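You operate a simulated robot arm through the tools that you are given. There is no shell and no other tool. Be economical: measure what you need, move in short steps, check, and stop when the job is done.

Carry out the task below with a simulated robot arm. There is one attempt and no reset: what you move stays moved.

TASK
Staple the recipes and the patterns, and lay both in the letter tray.
Fine: one staple in each.

The check looks at the end state, three seconds after you hand in, the way a careful person would. Anything else that was tipped, shoved, dropped, spilled or broken makes it a failure.

THE ROBOT
A 6-joint arm with a two-finger parallel gripper, fixed in place. Base frame: the origin is at the foot of the arm, x ahead of it, y to its left, z up; the work surface is at about z = 800. Readings come in mm, degrees, newtons and seconds.
With the tool pointing down near the work surface it reaches from about 240 to 640 mm from the base axis. Its first joint turns from -66.0 to 66.0 degrees. Payload 2.7 kg.
The TCP is the grasp point between the finger pads, 23 mm short of the fingertips. In the tool frame z runs along the fingers and y along their closing line. Largest opening 94 mm; finger width 38, thickness 10; the body of the gripper, 54 by 96 mm, starts 39 mm behind the TCP.
Orientation is told as [roll, pitch, yaw] about the base's x, y, z axes, in that order, counted from this pose: with the fingers straight down and closing along the base's y, the tool's x points along the base's -x, its y along +y and its z along -z.

THE INTERFACE
- The arm moves only by the tool arm_command. Its argument "increments" is a list of rows, each a list of 3 entries, a list of its own where there are three numbers: the opening, from 0 (shut) to 1 (fully open), then the shift along the base's x, y, z in units of 200 mm (1.0 is 200 mm), then the turn, a rotation vector about the base's x, y, z in units of 60 degrees (1.0 is 60 degrees). In form: [[grip, [dx, dy, dz], [ax, ay, az]], ...]. A call has 1 to 12 rows; each row is the pose to reach, as a shift and turn from the pose commanded when the call began. A call with a number of a shift or a turn outside -1 to 1 is refused whole. Rows are played at 5 a second. More than 50 mm and 8.6 degrees between two rows, or a gripper value outside its range, and nothing of the call is played. Where a pose cannot be reached the arm comes as near as it can. A force on the tool above 90 N (or 10 N above the force at the start of the call, whichever is more), or a blocked arm, ends the call early, and 0.2 s more pass. Each finger travels about 45 mm/s and halts on what it meets, pressing with about 27 N; the grip force reading is that of the motor and also rises with nothing between the fingers. The clock runs only during rows and for 0.2 s after the last one: add rows that repeat a pose to give the fingers time. The reply holds the time, the measured pose of the TCP, the force on the tool along the base axes, the opening and the grip force, in the units named above and with some noise, and new pictures: "show" is both (left out), scene, wrist or none.
- Cameras (640 x 400 px; columns grow to the right, rows downward): "scene" is fixed at [59.8, -418.6, 1411.5]; the picture's right is [0.89, -0.45, 0.00], its down [-0.23, -0.45, -0.87] and it looks along [0.39, 0.77, -0.50] (base axes); focal length 314 px, centre (320, 200). "wrist" rides on the gripper at [86, 16, -75] in the tool frame; the picture's right is [-0.18, 0.98, 0.00], its down [-0.58, -0.11, -0.81] and it looks along [-0.79, -0.15, 0.59] (tool axes); focal length 243 px, centre (320, 200). There is no depth. A picture from a camera that has moved, and an enlarged one, comes with that camera's place and axes in the base frame and with its lens.
- zoom(camera, box): a new picture of the part [left, top, right, bottom] of that camera's present view, enlarged. It takes no simulated time.
- hand_in(): hands the job in; it is judged then, once.

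Go step by step. Nothing tells you positions but the pictures and the camera data: compare them with the known pose of the tool, close in by small moves and look again before you grip or let go. The budget is 120 turns and 170 pictures, counting those below and the enlarged ones. Unless the task says otherwise, let go and move clear before handing in, and close with one line.

The tools are called after "Request:" by a JSON object that holds its "method" and its "body". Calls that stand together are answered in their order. arm_command: Moves the arm, as the interface text tells. Its arguments: {"type":"object","properties":{"increments":{"type":"array","items":{"type":"array"}},"show":{"type":"string","enum":["both","scene","wrist","none"]}},"required":["increments"]} The other tools are called the same way: zoom (camera, box) takes an enlarged picture of a part of a camera's view; hand_in () hands the job in.

At the start:

```text
t: 0.0
tcp_pos: [390.3, 174.0, 1122.7]
tcp_rot: [0.0, -0.1, -0.1]
contact_force: [0.4, 0.0, 0.9]
finger_gap: 94.1
finger_force: 0.0
```

scene: 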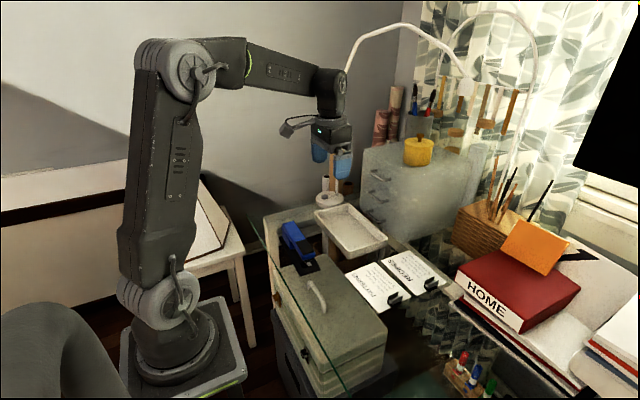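
wrist: 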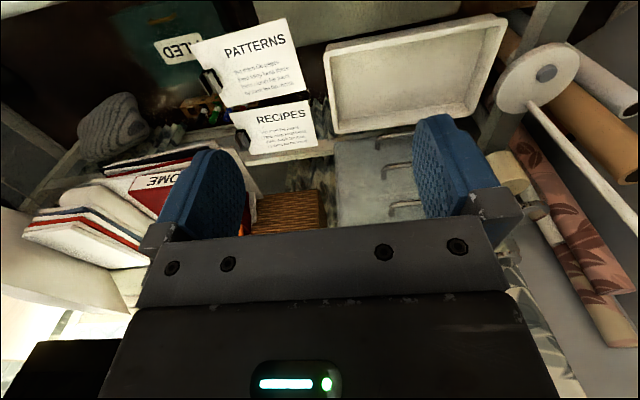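

I see a stapler (blue), a letter tray, two paper packs with clips on a glass desk. I'll enlarge the area to see details.

Request:
{"method": "zoom", "body": {"camera": "scene", "box": [250, 180, 470, 318]}}

Request:
{"method": "zoom", "body": {"camera": "wrist", "box": [140, 0, 530, 240]}}

```text
2.90 times, centred on (360, 249) of scene
camera zoom: at [59.8, -418.6, 1411.5], right [0.89, -0.45, 0.0], down [-0.23, -0.45, -0.87], along [0.39, 0.77, -0.5], focal length 910 px, centre (204, 58)
```

zoom: 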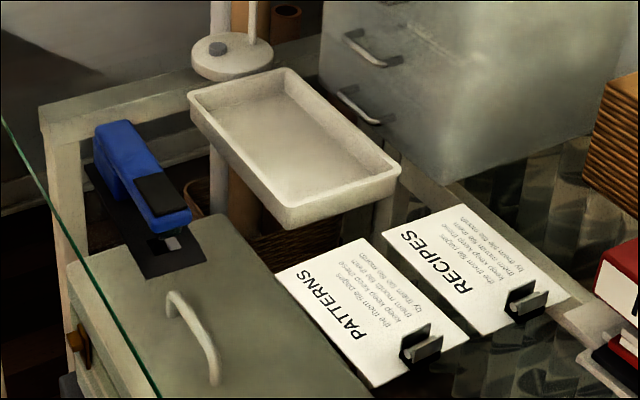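

```text
1.64 times, centred on (335, 120) of wrist
camera zoom: at [303.9, 190.6, 1196.7], right [0.18, 0.98, 0.0], down [0.58, -0.11, 0.81], along [0.79, -0.15, -0.59], focal length 398 px, centre (295, 331)
```

zoom: 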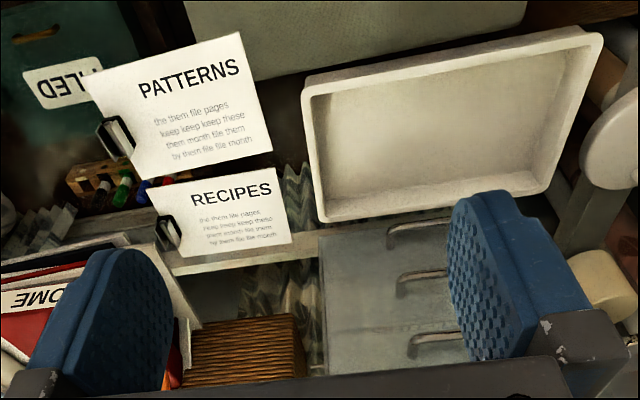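

The papers lie on the glass with clips at their -y ends; stapler nose faces -y at about (335,200); the tray spans about x 460-590, y 180-418. I look closer at the clips and stapler.

Request:
{"method": "zoom", "body": {"camera": "scene", "box": [370, 260, 450, 310]}}

Request:
{"method": "zoom", "body": {"camera": "scene", "box": [265, 210, 345, 260]}}

```text
8.00 times, centred on (410, 285) of scene
camera zoom: at [59.8, -418.6, 1411.5], right [0.89, -0.45, 0.0], down [-0.23, -0.45, -0.87], along [0.39, 0.77, -0.5], focal length 2511 px, centre (-400, -480)
```

zoom: 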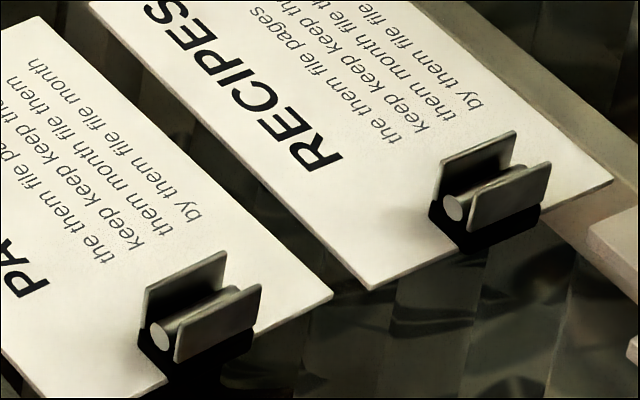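

```text
8.00 times, centred on (305, 235) of scene
camera zoom: at [59.8, -418.6, 1411.5], right [0.89, -0.45, 0.0], down [-0.23, -0.45, -0.87], along [0.39, 0.77, -0.5], focal length 2511 px, centre (440, -80)
```

zoom: 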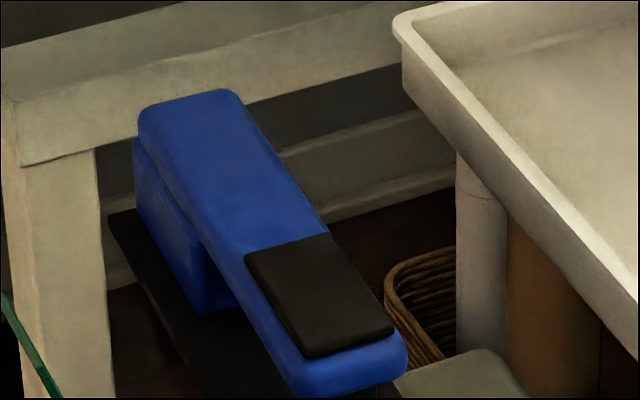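

The clips have upright plates I can grip across x (without squeezing the levers). I'll turn the gripper to yaw 90 so it closes along x and the wrist camera looks toward +y at the stapler mouth.

Request:
{"method": "arm_command", "body": {"increments": [[0.6, [-0.03, -0.08, -0.06], [0, 0, 0.125]], [0.6, [-0.06, -0.16, -0.12], [0, 0, 0.25]], [0.6, [-0.09, -0.24, -0.18], [0, 0, 0.375]], [0.6, [-0.12, -0.32, -0.24], [0, 0, 0.5]], [0.6, [-0.15, -0.4, -0.3], [0, 0, 0.625]], [0.6, [-0.18, -0.48, -0.36], [0, 0, 0.75]], [0.6, [-0.21, -0.56, -0.42], [0, 0, 0.875]], [0.6, [-0.24, -0.64, -0.48], [0, 0, 1.0]]], "show": "none"}}

Request:
{"method": "arm_command", "body": {"increments": [[0.6, [0, 0, -0.06], [0, 0, 0.125]], [0.6, [0, 0, -0.12], [0, 0, 0.25]], [0.6, [0, 0, -0.18], [0, 0, 0.375]], [0.6, [0, 0, -0.24], [0, 0, 0.5]], [0.6, [0, 0, -0.3], [0, 0, 0.5]], [0.6, [0, 0, -0.3], [0, 0, 0.5]]]}}

```text
t: 1.8
tcp_pos: [341.4, 45.7, 1028.4]
tcp_rot: [0.0, 0.0, 60.1]
contact_force: [0.3, 0.5, 0.0]
finger_gap: 56.4
finger_force: 0.0
```

```text
t: 3.2
tcp_pos: [341.8, 44.4, 966.8]
tcp_rot: [0.0, 0.0, 90.1]
contact_force: [0.1, 0.5, 0.1]
finger_gap: 56.2
finger_force: 0.2
camera wrist: at [326.2, -40.4, 1041.1], right [-0.98, 0.18, 0.0], down [0.11, 0.58, 0.81], along [0.15, 0.79, -0.59], focal length 243 px, centre (320, 200)
```

scene: 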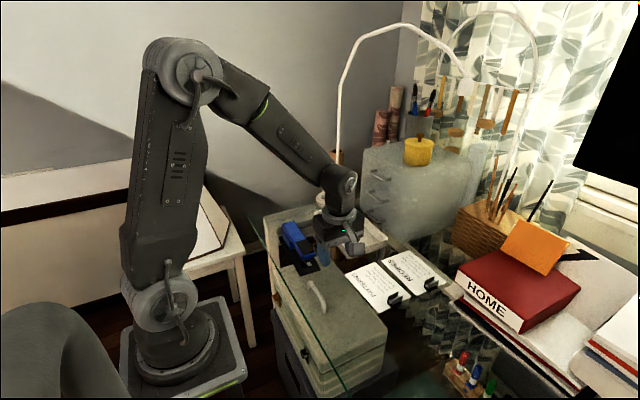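
wrist: 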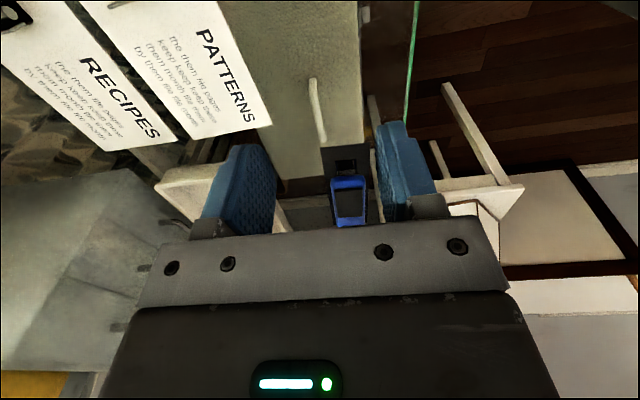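

The cabinet is under the glass (its handle triangulates to z≈700). Let me zoom on the stapler from here.

Request:
{"method": "zoom", "body": {"camera": "wrist", "box": [290, 140, 402, 230]}}

Request:
{"method": "zoom", "body": {"camera": "scene", "box": [265, 210, 345, 260]}}

```text
4.44 times, centred on (346, 185) of wrist
camera zoom: at [326.2, -40.4, 1041.1], right [-0.98, 0.18, 0.0], down [0.11, 0.58, 0.81], along [0.15, 0.79, -0.59], focal length 1078 px, centre (204, 267)
```

zoom: 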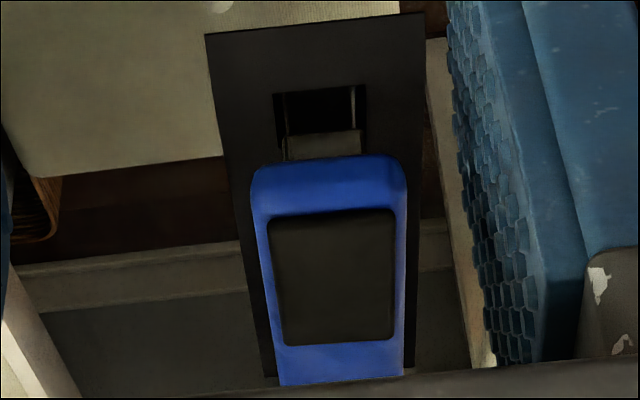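

```text
8.00 times, centred on (305, 235) of scene
camera zoom: at [59.8, -418.6, 1411.5], right [0.89, -0.45, 0.0], down [-0.23, -0.45, -0.87], along [0.39, 0.77, -0.5], focal length 2511 px, centre (440, -80)
```

zoom: 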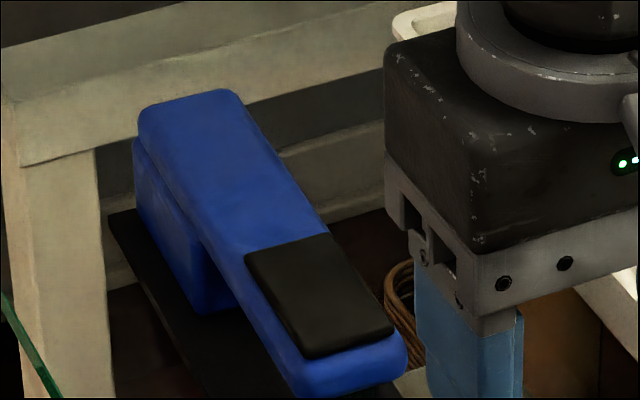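

I need a flat view into the stapler's mouth, so I'll lower and tilt the tool in front of it.

Request:
{"method": "arm_command", "body": {"increments": [[0.8, [0, 0.05, -0.1], [0.11, 0, 0]], [1, [0, 0.1, -0.2], [0.22, 0, 0]], [1, [0, 0.2, -0.35], [0.33, 0, 0]], [1, [0, 0.3, -0.5], [0.433, 0, 0]], [1, [0, 0.3, -0.55], [0.433, 0, 0]], [1, [0, 0.3, -0.55], [0.433, 0, 0]]]}}

```text
t: 4.6
tcp_pos: [341.7, 104.8, 855.3]
tcp_rot: [0.0, -26.0, 90.1]
contact_force: [-0.3, 0.1, -0.1]
finger_gap: 94.0
finger_force: 0.0
camera wrist: at [326.3, -4.7, 884.2], right [-0.98, 0.17, 0.08], down [0.11, 0.17, 0.98], along [0.15, 0.97, -0.18], focal length 243 px, centre (320, 200)
```

scene: 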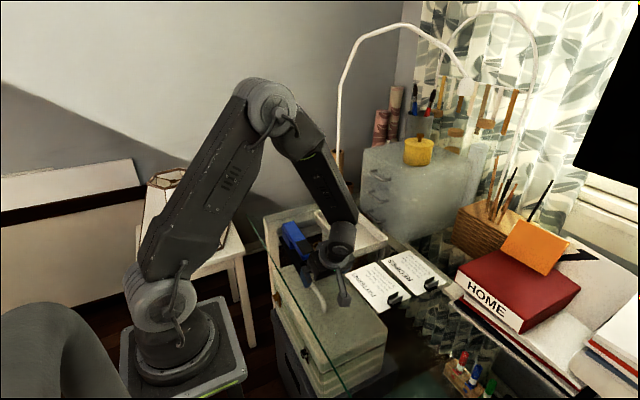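
wrist: 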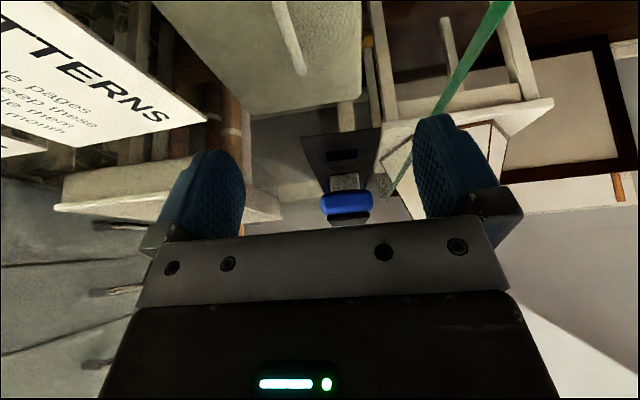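

Request:
{"method": "zoom", "body": {"camera": "wrist", "box": [297, 120, 397, 230]}}

```text
3.64 times, centred on (347, 175) of wrist
camera zoom: at [326.3, -4.7, 884.2], right [-0.98, 0.17, 0.08], down [0.11, 0.17, 0.98], along [0.15, 0.97, -0.18], focal length 882 px, centre (222, 291)
```

zoom: 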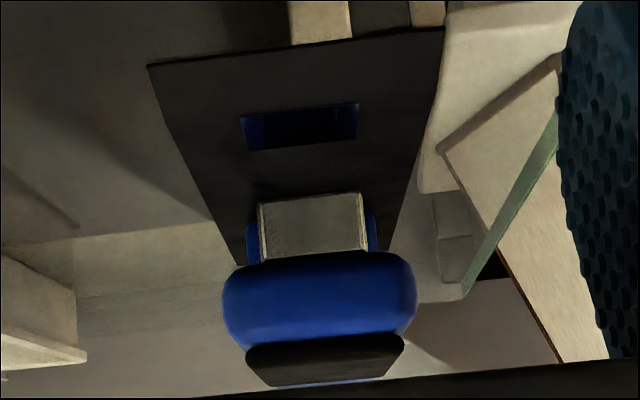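

I see the anvil centred at about (336,214), the magazine underside at about z 826, and the black press pad on top at around z 858. Now I go above the PATTERNS clip, untilted.

Request:
{"method": "arm_command", "body": {"increments": [[0.7, [0.1, -0.08, 0.1], [-0.1, 0, 0]], [0.7, [0.22, -0.2, 0.2], [-0.2, 0, 0]], [0.7, [0.38, -0.32, 0.25], [-0.3, 0, 0]], [0.7, [0.53, -0.44, 0.25], [-0.4, 0, 0]], [0.7, [0.68, -0.565, 0.2], [-0.433, 0, 0]], [0.7, [0.68, -0.565, 0.2], [-0.433, 0, 0]]]}}

Request:
{"method": "zoom", "body": {"camera": "wrist", "box": [240, 80, 400, 220]}}

```text
t: 6.0
tcp_pos: [480.4, -7.8, 897.1]
tcp_rot: [0.1, 0.1, 90.1]
contact_force: [0.1, -0.6, 0.6]
finger_gap: 65.9
finger_force: 0.1
camera wrist: at [465.5, -93.7, 970.8], right [-0.98, 0.18, 0.0], down [0.11, 0.58, 0.81], along [0.15, 0.79, -0.59], focal length 243 px, centre (320, 200)
```

scene: 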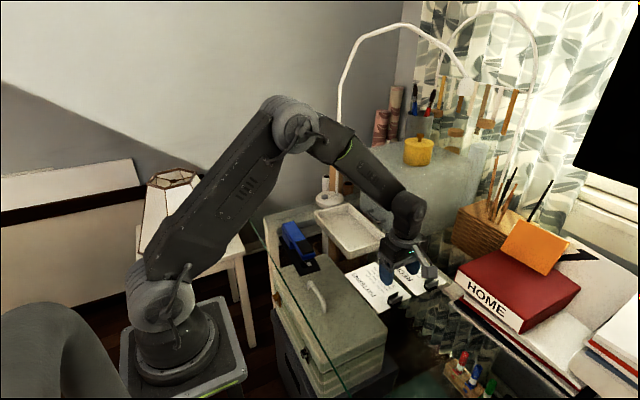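
wrist: 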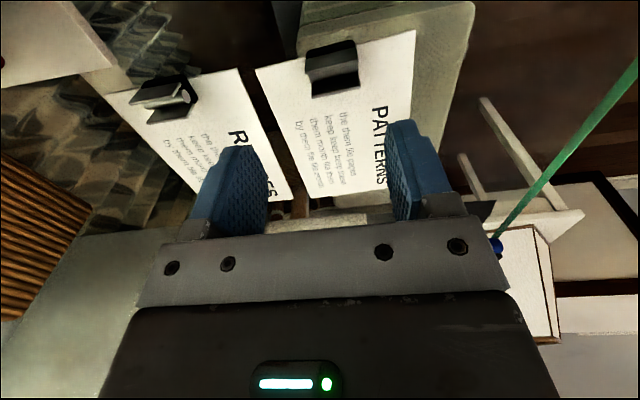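

```text
2.86 times, centred on (320, 150) of wrist
camera zoom: at [465.5, -93.7, 970.8], right [-0.98, 0.18, 0.0], down [0.11, 0.58, 0.81], along [0.15, 0.79, -0.59], focal length 693 px, centre (320, 343)
```

zoom: 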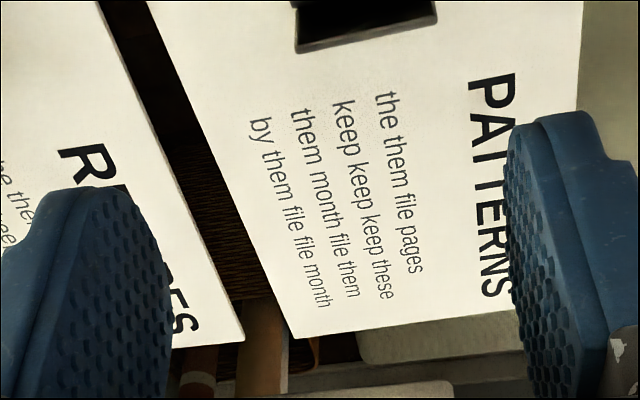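

Request:
{"method": "zoom", "body": {"camera": "wrist", "box": [250, 20, 430, 130]}}

```text
3.56 times, centred on (340, 75) of wrist
camera zoom: at [465.5, -93.7, 970.8], right [-0.98, 0.18, 0.0], down [0.11, 0.58, 0.81], along [0.15, 0.79, -0.59], focal length 863 px, centre (249, 644)
```

zoom: 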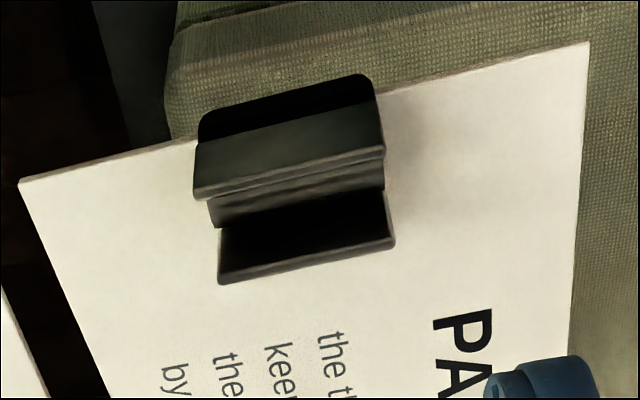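

PATTERNS clip is at about (472,-15), ~34 mm wide in x, top at about z 826, sheet yawed ~2°. I go down partway and check.

Request:
{"method": "arm_command", "body": {"increments": [[0.7, [-0.042, -0.035, -0.08], [0, 0, 0.036]], [0.7, [-0.042, -0.035, -0.2], [0, 0, 0.036]], [0.7, [-0.042, -0.035, -0.2], [0, 0, 0.036]]]}}

Request:
{"method": "zoom", "body": {"camera": "wrist", "box": [220, 80, 420, 220]}}

Request:
{"method": "zoom", "body": {"camera": "scene", "box": [350, 240, 450, 310]}}

```text
t: 6.8
tcp_pos: [472.4, -11.6, 855.0]
tcp_rot: [0.1, 0.0, 92.2]
contact_force: [-0.7, 0.1, 0.2]
finger_gap: 65.7
finger_force: 0.1
camera wrist: at [459.8, -98.8, 929.4], right [-0.99, 0.15, 0.0], down [0.09, 0.59, 0.81], along [0.12, 0.8, -0.59], focal length 243 px, centre (320, 200)
```

scene: 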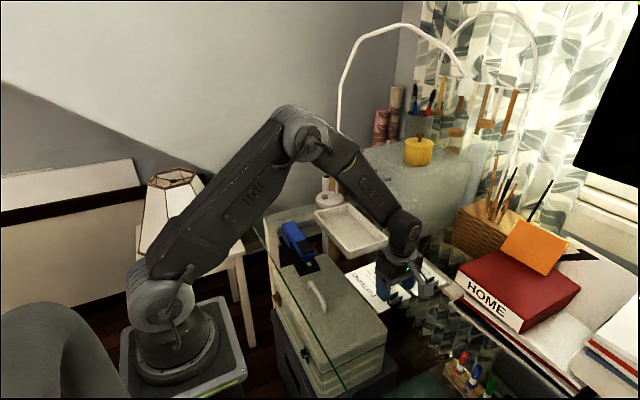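
wrist: 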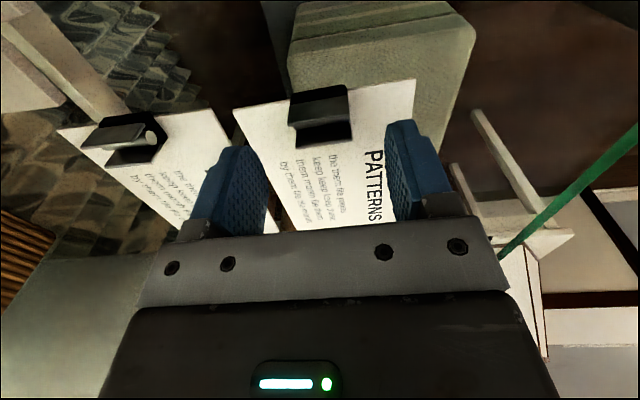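

```text
2.86 times, centred on (320, 150) of wrist
camera zoom: at [459.8, -98.8, 929.4], right [-0.99, 0.15, 0.0], down [0.09, 0.59, 0.81], along [0.12, 0.8, -0.59], focal length 693 px, centre (320, 343)
```

zoom: 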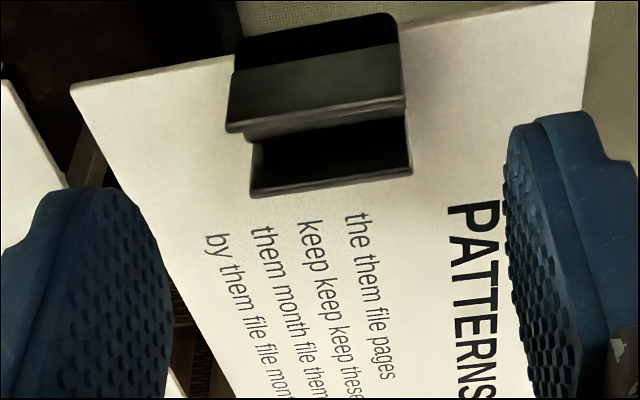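

```text
5.71 times, centred on (400, 275) of scene
camera zoom: at [59.8, -418.6, 1411.5], right [0.89, -0.45, 0.0], down [-0.23, -0.45, -0.87], along [0.39, 0.77, -0.5], focal length 1794 px, centre (-137, -229)
```

zoom: 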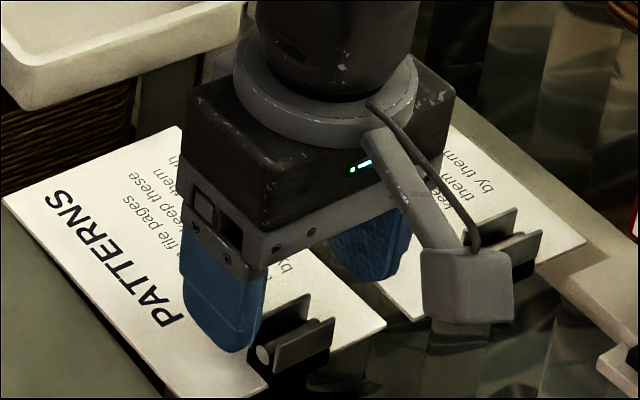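

Clip lies between the fingers; center at about (471.5,-17). Lower to grip height and close.

Request:
{"method": "arm_command", "body": {"increments": [[0.7, [-0.005, -0.025, -0.06], [0, 0, 0]], [0.7, [-0.005, -0.025, -0.128], [0, 0, 0]], [0.7, [-0.005, -0.025, -0.128], [0, 0, 0]], [0.5, [-0.005, -0.025, -0.128], [0, 0, 0]], [0.3, [-0.005, -0.025, -0.128], [0, 0, 0]], [0.2, [-0.005, -0.025, -0.128], [0, 0, 0]], [0.2, [-0.005, -0.025, -0.128], [0, 0, 0]], [0.2, [-0.005, -0.025, -0.128], [0, 0, 0]]]}}

Request:
{"method": "zoom", "body": {"camera": "wrist", "box": [220, 80, 420, 220]}}

```text
t: 8.6
tcp_pos: [470.6, -17.7, 831.2]
tcp_rot: [0.0, 0.0, 92.2]
contact_force: [0.0, 0.6, -0.4]
finger_gap: 31.6
finger_force: 27.2
camera wrist: at [457.6, -103.8, 905.5], right [-0.99, 0.15, 0.0], down [0.09, 0.59, 0.81], along [0.12, 0.8, -0.59], focal length 243 px, centre (320, 200)
```

scene: 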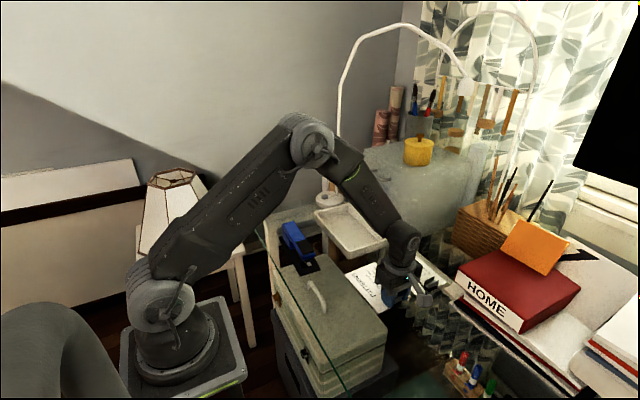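
wrist: 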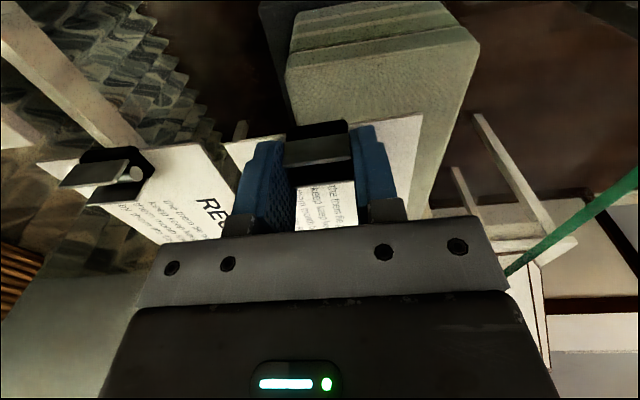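

```text
2.86 times, centred on (320, 150) of wrist
camera zoom: at [457.6, -103.8, 905.5], right [-0.99, 0.15, 0.0], down [0.09, 0.59, 0.81], along [0.12, 0.8, -0.59], focal length 693 px, centre (320, 343)
```

zoom: 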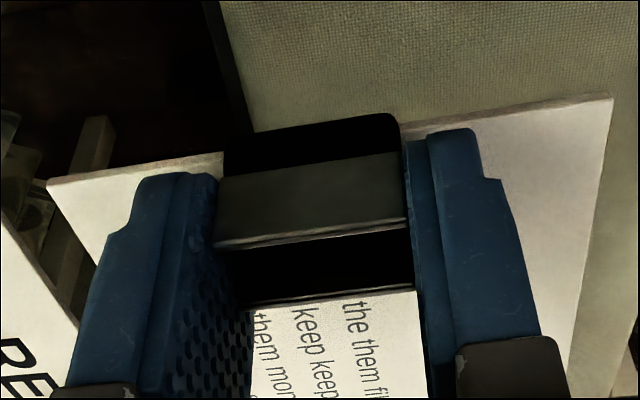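

Clip is gripped (gap 31.6). Lift and check that the sheets hang together.

Request:
{"method": "arm_command", "body": {"increments": [[0.2, [0, 0, 0.05], [0, 0, 0]], [0.2, [0, 0, 0.15], [0, 0, -0.018]], [0.2, [0, 0, 0.3], [0, 0, -0.036]], [0.2, [0, 0, 0.4], [0, 0, -0.036]], [0.2, [0, 0, 0.4], [0, 0, -0.036]]]}}

Request:
{"method": "zoom", "body": {"camera": "scene", "box": [320, 190, 480, 310]}}

```text
t: 9.8
tcp_pos: [468.7, -17.8, 909.9]
tcp_rot: [0.0, 0.0, 90.1]
contact_force: [-0.3, -0.2, -1.0]
finger_gap: 31.7
finger_force: 27.7
camera wrist: at [452.8, -104.4, 984.3], right [-0.98, 0.18, 0.0], down [0.11, 0.58, 0.81], along [0.15, 0.79, -0.59], focal length 243 px, centre (320, 200)
```

scene: 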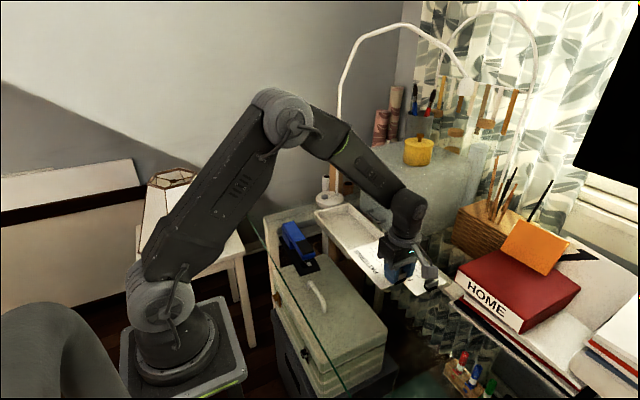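
wrist: 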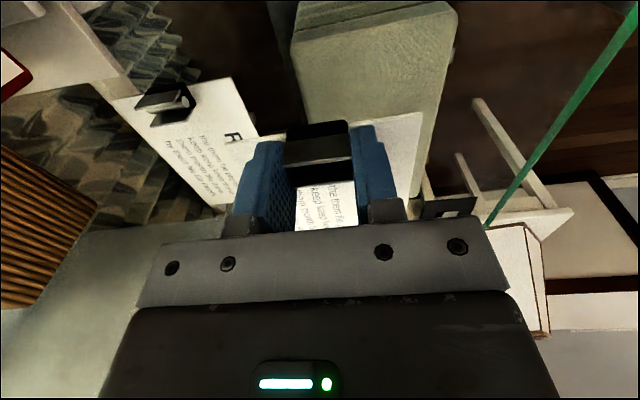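

```text
3.33 times, centred on (400, 250) of scene
camera zoom: at [59.8, -418.6, 1411.5], right [0.89, -0.45, 0.0], down [-0.23, -0.45, -0.87], along [0.39, 0.77, -0.5], focal length 1046 px, centre (53, 33)
```

zoom: 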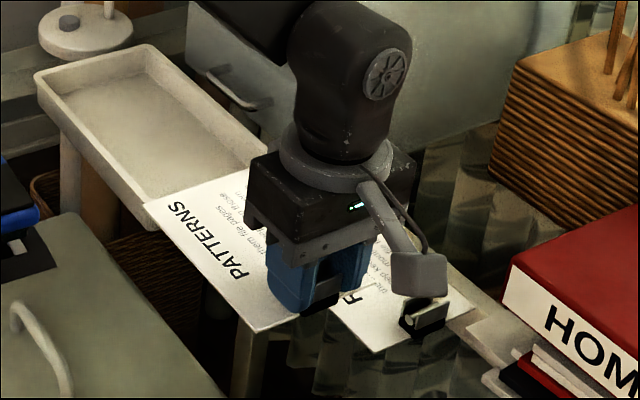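

The stack is rigid, level and held. I carry it in front of the stapler, above plate level.

Request:
{"method": "arm_command", "body": {"increments": [[0.2, [-0.15, 0, 0], [0, 0, 0]], [0.2, [-0.35, 0, 0], [0, 0, 0]], [0.2, [-0.52, 0, 0], [0, 0, 0]], [0.2, [-0.668, 0.02, 0], [0, 0, 0]], [0.2, [-0.668, 0.05, -0.15], [0, 0, 0]], [0.2, [-0.668, 0.1, -0.28], [0, 0, 0]], [0.2, [-0.668, 0.15, -0.34], [0, 0, 0]], [0.2, [-0.668, 0.15, -0.34], [0, 0, 0]]]}}

Request:
{"method": "zoom", "body": {"camera": "scene", "box": [260, 200, 380, 300]}}

Request:
{"method": "zoom", "body": {"camera": "wrist", "box": [240, 120, 420, 240]}}

```text
t: 11.6
tcp_pos: [337.7, 10.6, 843.1]
tcp_rot: [0.1, 0.0, 90.0]
contact_force: [0.3, 0.0, -1.0]
finger_gap: 31.7
finger_force: 27.0
camera wrist: at [320.6, -75.4, 916.8], right [-0.98, 0.18, 0.0], down [0.11, 0.58, 0.81], along [0.15, 0.79, -0.59], focal length 243 px, centre (320, 200)
```

scene: 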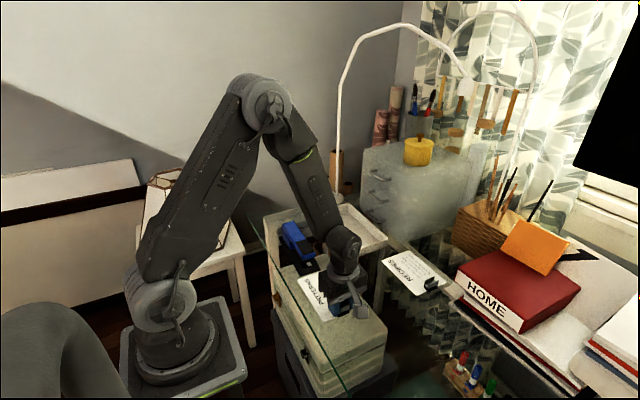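
wrist: 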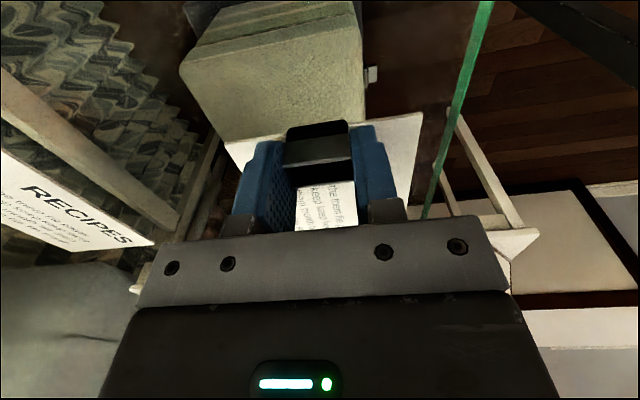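

```text
4.00 times, centred on (320, 250) of scene
camera zoom: at [59.8, -418.6, 1411.5], right [0.89, -0.45, 0.0], down [-0.23, -0.45, -0.87], along [0.39, 0.77, -0.5], focal length 1256 px, centre (320, 0)
```

zoom: 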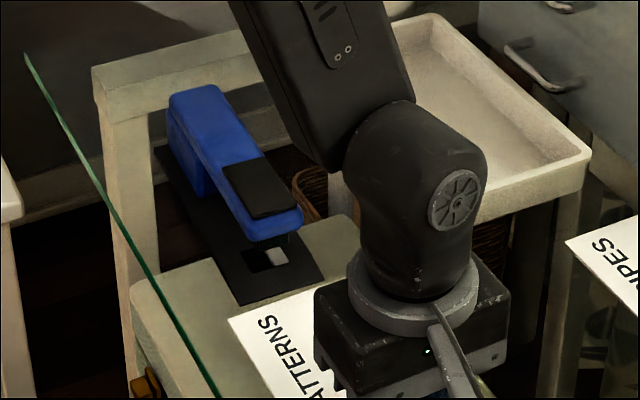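

```text
3.33 times, centred on (330, 180) of wrist
camera zoom: at [320.6, -75.4, 916.8], right [-0.98, 0.18, 0.0], down [0.11, 0.58, 0.81], along [0.15, 0.79, -0.59], focal length 809 px, centre (287, 267)
```

zoom: 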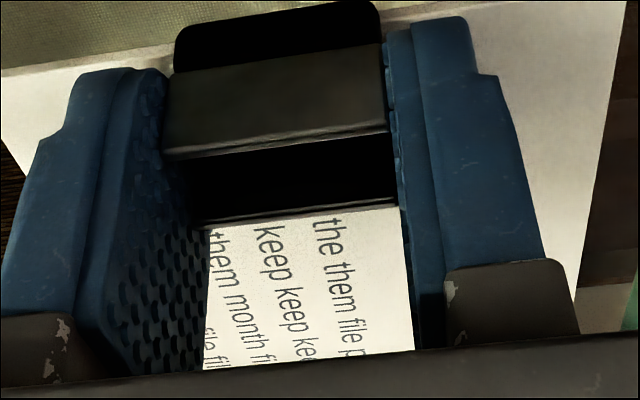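

Sheet edge is at about y 156, centred on the stapler. I slide it in slightly lower, in small steps.

Request:
{"method": "arm_command", "body": {"increments": [[0.2, [0, 0.05, -0.015], [0, 0, 0]], [0.2, [0, 0.12, -0.015], [0, 0, 0]], [0.2, [0, 0.2, -0.015], [0, 0, 0]], [0.2, [0, 0.25, -0.015], [0, 0, 0]], [0.2, [0, 0.25, -0.015], [0, 0, 0]]], "show": "none"}}

Request:
{"method": "zoom", "body": {"camera": "scene", "box": [270, 210, 350, 276]}}

```text
t: 12.8
tcp_pos: [335.4, 61.1, 839.9]
tcp_rot: [0.0, 0.0, 90.1]
contact_force: [-0.7, -0.1, -1.0]
finger_gap: 31.6
finger_force: 26.7
```

```text
6.06 times, centred on (310, 243) of scene
camera zoom: at [59.8, -418.6, 1411.5], right [0.89, -0.45, 0.0], down [-0.23, -0.45, -0.87], along [0.39, 0.77, -0.5], focal length 1902 px, centre (381, -61)
```

zoom: 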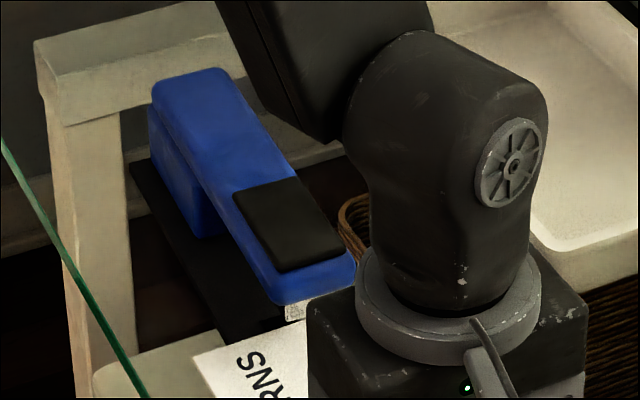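

Request:
{"method": "arm_command", "body": {"increments": [[0.2, [0.003, 0.04, -0.005], [0, 0, 0]], [0.2, [0.003, 0.08, -0.005], [0, 0, 0]], [0.2, [0.003, 0.115, -0.005], [0, 0, 0]], [0.2, [0.003, 0.115, -0.005], [0, 0, 0]]], "show": "none"}}

Request:
{"method": "zoom", "body": {"camera": "scene", "box": [270, 210, 350, 276]}}

```text
t: 13.8
tcp_pos: [336.3, 82.8, 839.3]
tcp_rot: [0.1, 0.0, 90.1]
contact_force: [-0.5, 0.3, -0.3]
finger_gap: 31.7
finger_force: 27.2
```

```text
6.06 times, centred on (310, 243) of scene
camera zoom: at [59.8, -418.6, 1411.5], right [0.89, -0.45, 0.0], down [-0.23, -0.45, -0.87], along [0.39, 0.77, -0.5], focal length 1902 px, centre (381, -61)
```

zoom: 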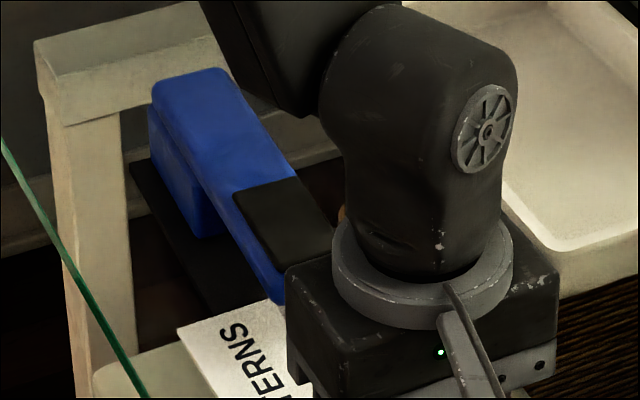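

Sheet edge is now ~y 228 under the magazine. I lower it onto the plate and release.

Request:
{"method": "arm_command", "body": {"increments": [[0.2, [0, 0, -0.012], [0, 0, 0]], [0.2, [0, 0, -0.022], [0, 0, 0]], [0.2, [0, 0, -0.022], [0, 0, 0]]], "show": "none"}}

```text
t: 14.6
tcp_pos: [336.9, 83.9, 835.0]
tcp_rot: [-0.1, -0.1, 90.0]
contact_force: [0.4, 1.4, 6.4]
finger_gap: 31.7
finger_force: 27.1
```

Request:
{"method": "arm_command", "body": {"increments": [[0.4, [0, 0, -0.02], [0, 0, 0]], [0.6, [0, 0, -0.02], [0, 0, 0]], [0.65, [0, 0, -0.02], [0, 0, 0]], [0.65, [0, 0, 0.1], [0, 0, 0]], [0.65, [0, 0, 0.3], [0, 0, 0]], [0.65, [0, -0.2, 0.5], [0, 0, 0]], [0.65, [0, -0.4, 0.6], [0, 0, 0]], [0.65, [0, -0.4, 0.6], [0, 0, 0]]]}}

Request:
{"method": "zoom", "body": {"camera": "scene", "box": [260, 205, 380, 295]}}

Request:
{"method": "zoom", "body": {"camera": "wrist", "box": [230, 80, 430, 220]}}

```text
refused: row 6 steps farther than a row can; nothing moved
```

```text
4.44 times, centred on (320, 250) of scene
camera zoom: at [59.8, -418.6, 1411.5], right [0.89, -0.45, 0.0], down [-0.23, -0.45, -0.87], along [0.39, 0.77, -0.5], focal length 1395 px, centre (320, -22)
```

zoom: 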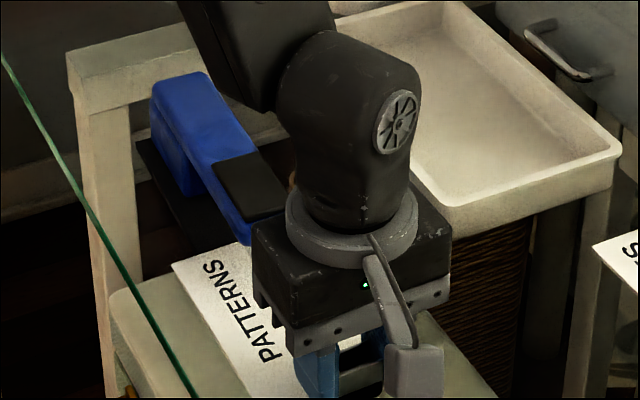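

```text
2.86 times, centred on (330, 150) of wrist
camera zoom: at [320.7, -2.0, 909.3], right [-0.98, 0.18, 0.0], down [0.11, 0.58, 0.81], along [0.15, 0.79, -0.59], focal length 693 px, centre (291, 343)
```

zoom: 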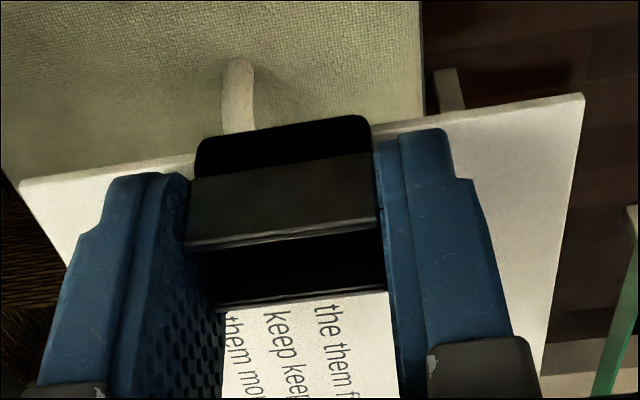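

The last call was refused for too big a step; I repeat it with smaller ones.

Request:
{"method": "arm_command", "body": {"increments": [[0.4, [0, 0, -0.005], [0, 0, 0]], [0.6, [0, 0, -0.005], [0, 0, 0]], [0.65, [0, 0, -0.005], [0, 0, 0]], [0.65, [0, 0, 0.1], [0, 0, 0]], [0.65, [0, 0, 0.3], [0, 0, 0]], [0.65, [0, -0.12, 0.45], [0, 0, 0]], [0.65, [0, -0.25, 0.55], [0, 0, 0]], [0.65, [0, -0.4, 0.6], [0, 0, 0]], [0.65, [0, -0.4, 0.6], [0, 0, 0]]]}}

Request:
{"method": "zoom", "body": {"camera": "scene", "box": [260, 205, 380, 295]}}

Request:
{"method": "zoom", "body": {"camera": "wrist", "box": [230, 80, 430, 220]}}

```text
t: 16.6
tcp_pos: [336.9, 5.3, 954.9]
tcp_rot: [0.0, 0.0, 90.0]
contact_force: [0.7, -0.5, -0.7]
finger_gap: 61.3
finger_force: 0.1
camera wrist: at [320.3, -80.8, 1028.9], right [-0.98, 0.18, 0.0], down [0.11, 0.58, 0.81], along [0.15, 0.79, -0.59], focal length 243 px, centre (320, 200)
```

scene: 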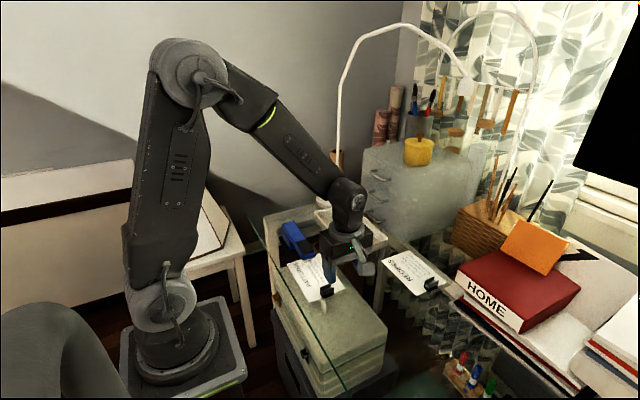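
wrist: 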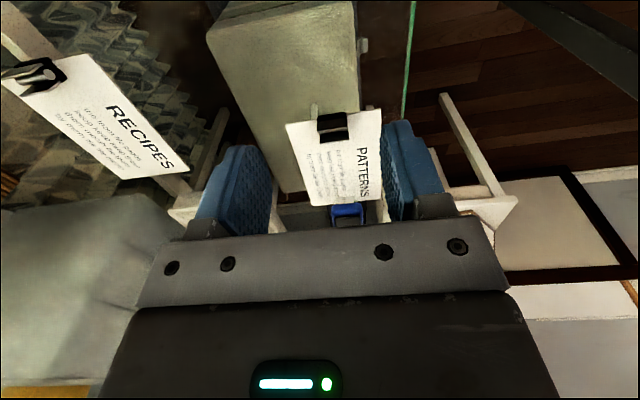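

```text
4.44 times, centred on (320, 250) of scene
camera zoom: at [59.8, -418.6, 1411.5], right [0.89, -0.45, 0.0], down [-0.23, -0.45, -0.87], along [0.39, 0.77, -0.5], focal length 1395 px, centre (320, -22)
```

zoom: 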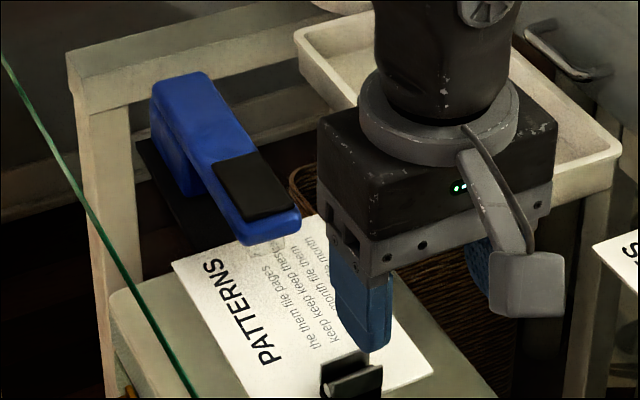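

```text
2.86 times, centred on (330, 150) of wrist
camera zoom: at [320.3, -80.8, 1028.9], right [-0.98, 0.18, 0.0], down [0.11, 0.58, 0.81], along [0.15, 0.79, -0.59], focal length 693 px, centre (291, 343)
```

zoom: 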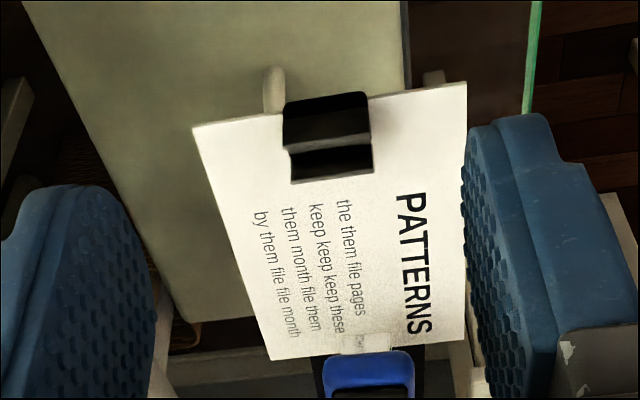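

PATTERNS lies correctly in the mouth, edge at y≈228. I close the fingers and move above the black press pad (~(335,212), top ~z 860).

Request:
{"method": "arm_command", "body": {"increments": [[0.4, [0, 0.2, 0], [0, 0, 0]], [0.2, [0, 0.4, 0], [0, 0, 0]], [0, [0, 0.6, 0], [0, 0, 0]], [0, [0, 0.8, -0.05], [0, 0, 0]], [0, [0, 1.0, -0.15], [0, 0, 0]], [0, [-0.005, 1.0, -0.3], [0, 0, 0]], [0, [-0.005, 1.0, -0.3], [0, 0, 0]]]}}

Request:
{"method": "zoom", "body": {"camera": "scene", "box": [260, 190, 380, 290]}}

Request:
{"method": "zoom", "body": {"camera": "wrist", "box": [230, 80, 430, 220]}}

```text
t: 18.2
tcp_pos: [337.2, 201.7, 893.0]
tcp_rot: [0.1, 0.0, 90.0]
contact_force: [0.4, 0.0, 0.4]
finger_gap: 0.1
finger_force: 27.0
camera wrist: at [321.0, 116.4, 967.1], right [-0.98, 0.18, 0.0], down [0.11, 0.58, 0.81], along [0.15, 0.79, -0.59], focal length 243 px, centre (320, 200)
```

scene: 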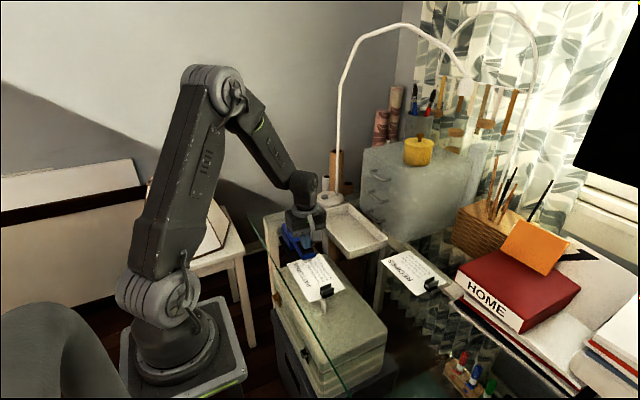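
wrist: 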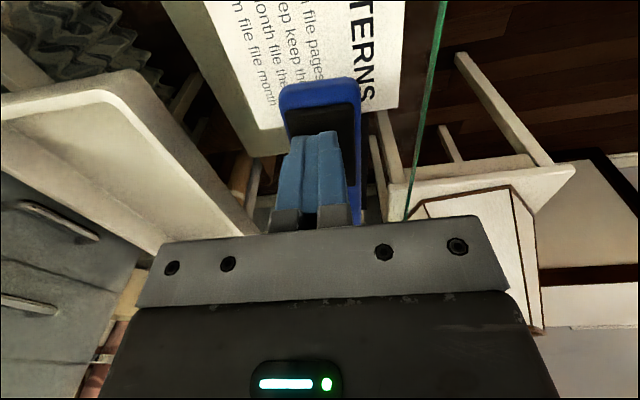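

```text
4.00 times, centred on (320, 240) of scene
camera zoom: at [59.8, -418.6, 1411.5], right [0.89, -0.45, 0.0], down [-0.23, -0.45, -0.87], along [0.39, 0.77, -0.5], focal length 1256 px, centre (320, 40)
```

zoom: 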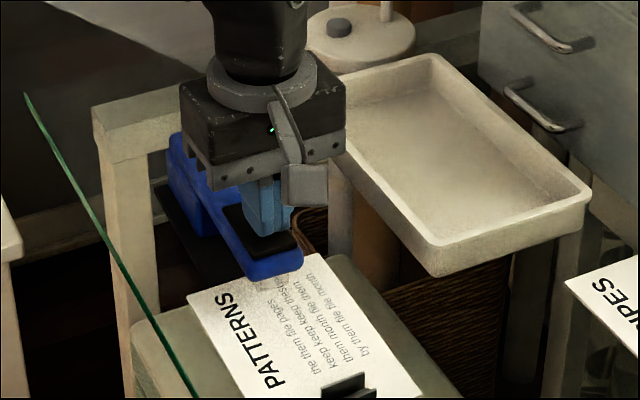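

```text
2.86 times, centred on (330, 150) of wrist
camera zoom: at [321.0, 116.4, 967.1], right [-0.98, 0.18, 0.0], down [0.11, 0.58, 0.81], along [0.15, 0.79, -0.59], focal length 693 px, centre (291, 343)
```

zoom: 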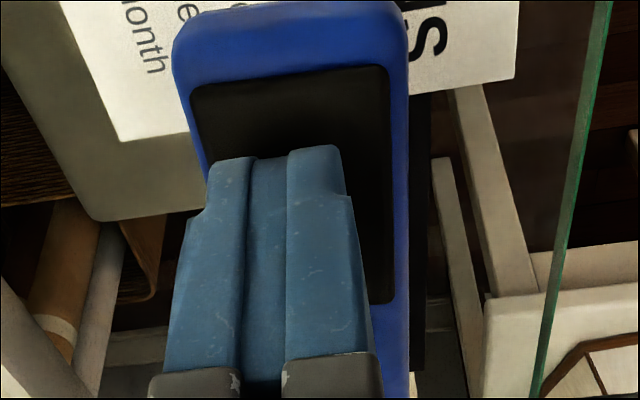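

Fingers are over the pad. I press down in small steps and watch the force.

Request:
{"method": "arm_command", "body": {"increments": [[0, [-0.008, 0.03, -0.02], [0, 0, 0]], [0, [-0.008, 0.03, -0.04], [0, 0, 0]], [0, [-0.008, 0.03, -0.06], [0, 0, 0]], [0, [-0.008, 0.03, -0.08], [0, 0, 0]]], "show": "none"}}

Request:
{"method": "zoom", "body": {"camera": "wrist", "box": [230, 80, 430, 220]}}

```text
t: 19.2
tcp_pos: [335.5, 210.2, 879.8]
tcp_rot: [-0.1, -0.1, 89.9]
contact_force: [3.0, -3.3, 5.8]
finger_gap: 0.1
finger_force: 26.9
```

```text
2.86 times, centred on (330, 150) of wrist
camera zoom: at [318.0, 124.6, 953.1], right [-0.98, 0.18, 0.0], down [0.11, 0.58, 0.81], along [0.15, 0.79, -0.59], focal length 693 px, centre (291, 343)
```

zoom: 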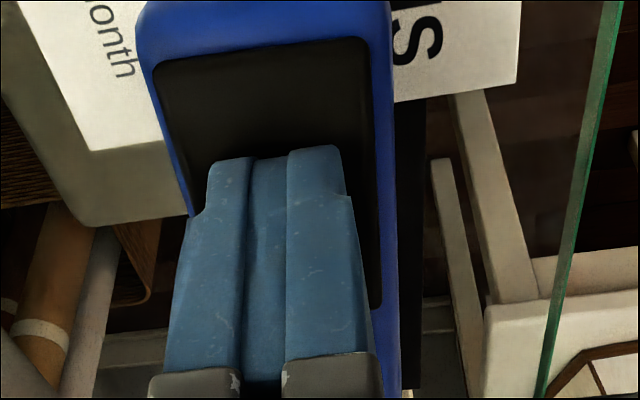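

Contact at tip z≈857. I keep pressing down.

Request:
{"method": "arm_command", "body": {"increments": [[0, [0, 0, -0.015], [0, 0, 0]], [0, [0, 0, -0.03], [0, 0, 0]], [0, [0, 0, -0.045], [0, 0, 0]], [0, [0, 0, -0.06], [0, 0, 0]]], "show": "none"}}

```text
t: 20.2
tcp_pos: [334.0, 211.2, 870.2]
tcp_rot: [-0.3, -0.3, 90.0]
contact_force: [-17.6, -16.2, 72.3]
finger_gap: 0.1
finger_force: 27.2
```

Request:
{"method": "zoom", "body": {"camera": "scene", "box": [260, 200, 340, 266]}}

Request:
{"method": "arm_command", "body": {"increments": [[0, [0, 0, -0.01], [0, 0, 0]], [0, [0, 0, -0.02], [0, 0, 0]], [0, [0, 0, -0.03], [0, 0, 0]]], "show": "none"}}

Request:
{"method": "zoom", "body": {"camera": "scene", "box": [260, 200, 340, 266]}}

```text
6.06 times, centred on (300, 233) of scene
camera zoom: at [58.6, -419.5, 1411.3], right [0.89, -0.45, 0.0], down [-0.23, -0.45, -0.87], along [0.39, 0.77, -0.5], focal length 1902 px, centre (441, 0)
```

zoom: 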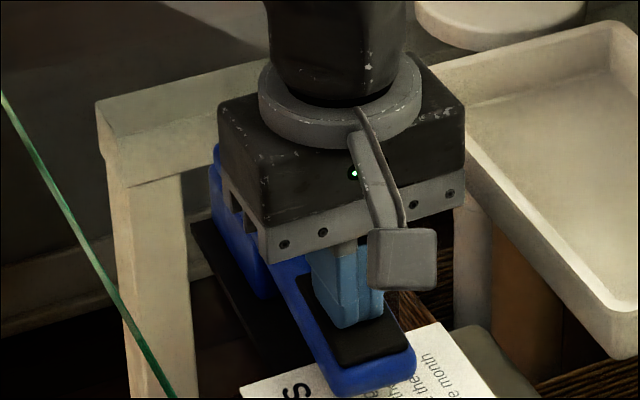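

```text
t: 20.6
tcp_pos: [334.6, 210.3, 871.6]
tcp_rot: [-0.4, -0.2, 90.0]
contact_force: [-12.7, -7.9, 30.7]
finger_gap: 0.0
finger_force: 26.9
stopped in row 2: the force on the tool passed its limit (the readings are from after the stop); the commanded pose is now the measured one
```

```text
6.06 times, centred on (300, 233) of scene
camera zoom: at [59.2, -419.0, 1411.4], right [0.89, -0.45, 0.0], down [-0.23, -0.45, -0.87], along [0.39, 0.77, -0.5], focal length 1902 px, centre (441, 0)
```

zoom: 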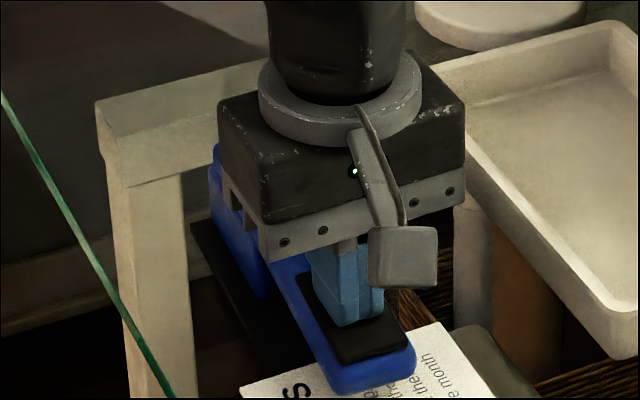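

The force limit was reached with the head down on the sheet. I lift off and inspect whether it stapled.

Request:
{"method": "arm_command", "body": {"increments": [[0, [0, 0, 0.1], [0, 0, 0]], [0, [0, 0, 0.3], [0, 0, 0]], [0, [0, -0.15, 0.45], [0, 0, 0]], [0, [0, -0.35, 0.5], [0, 0, 0]], [0, [0, -0.55, 0.5], [0, 0, 0]], [0, [0, -0.75, 0.5], [0, 0, 0]], [0.3, [0, -0.95, 0.45], [0, 0, 0]], [0.6, [0, -1, 0.35], [0, 0, 0]], [0.65, [0, -1, 0.35], [0, 0, 0]]]}}

Request:
{"method": "zoom", "body": {"camera": "scene", "box": [270, 210, 350, 276]}}

Request:
{"method": "zoom", "body": {"camera": "wrist", "box": [260, 110, 400, 220]}}

```text
t: 22.6
tcp_pos: [334.6, 12.8, 937.8]
tcp_rot: [-0.3, -0.3, 90.1]
contact_force: [-0.1, -0.4, -0.7]
finger_gap: 61.3
finger_force: 0.1
camera wrist: at [318.1, -73.5, 1012.0], right [-0.98, 0.18, 0.0], down [0.1, 0.58, 0.81], along [0.15, 0.8, -0.59], focal length 243 px, centre (320, 200)
```

scene: 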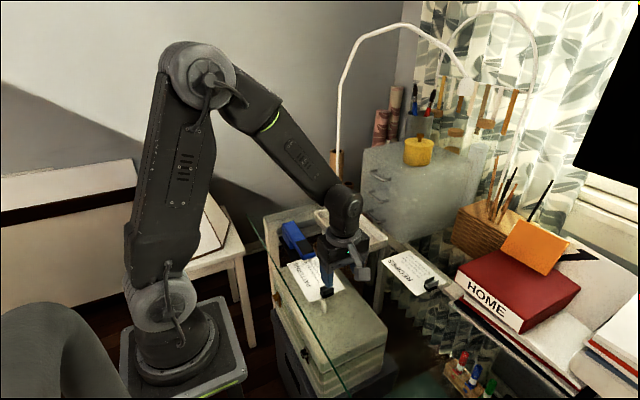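
wrist: 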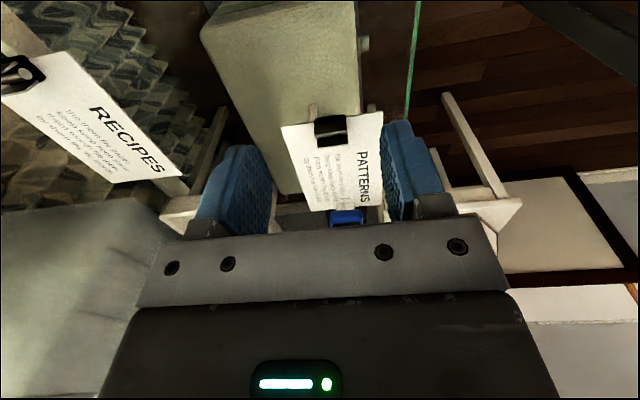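

```text
6.06 times, centred on (310, 243) of scene
camera zoom: at [59.8, -418.6, 1411.5], right [0.89, -0.45, 0.0], down [-0.23, -0.45, -0.87], along [0.39, 0.77, -0.5], focal length 1902 px, centre (381, -61)
```

zoom: 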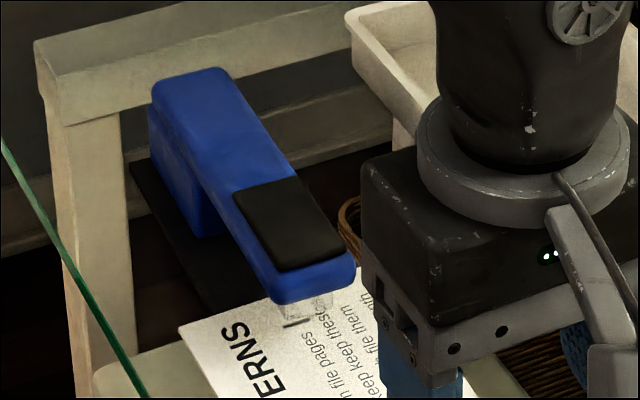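

```text
3.64 times, centred on (330, 165) of wrist
camera zoom: at [318.1, -73.5, 1012.0], right [-0.98, 0.18, 0.0], down [0.1, 0.58, 0.81], along [0.15, 0.8, -0.59], focal length 882 px, centre (284, 327)
```

zoom: 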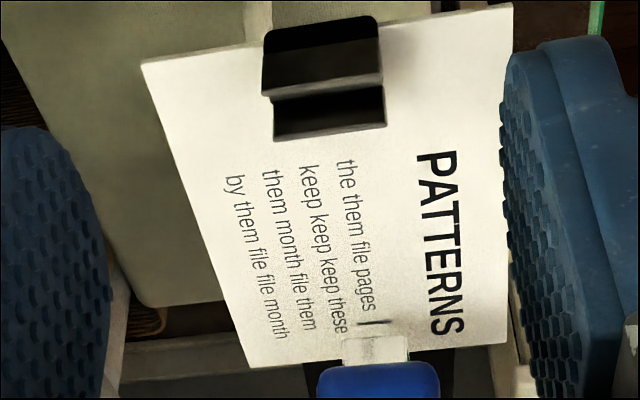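

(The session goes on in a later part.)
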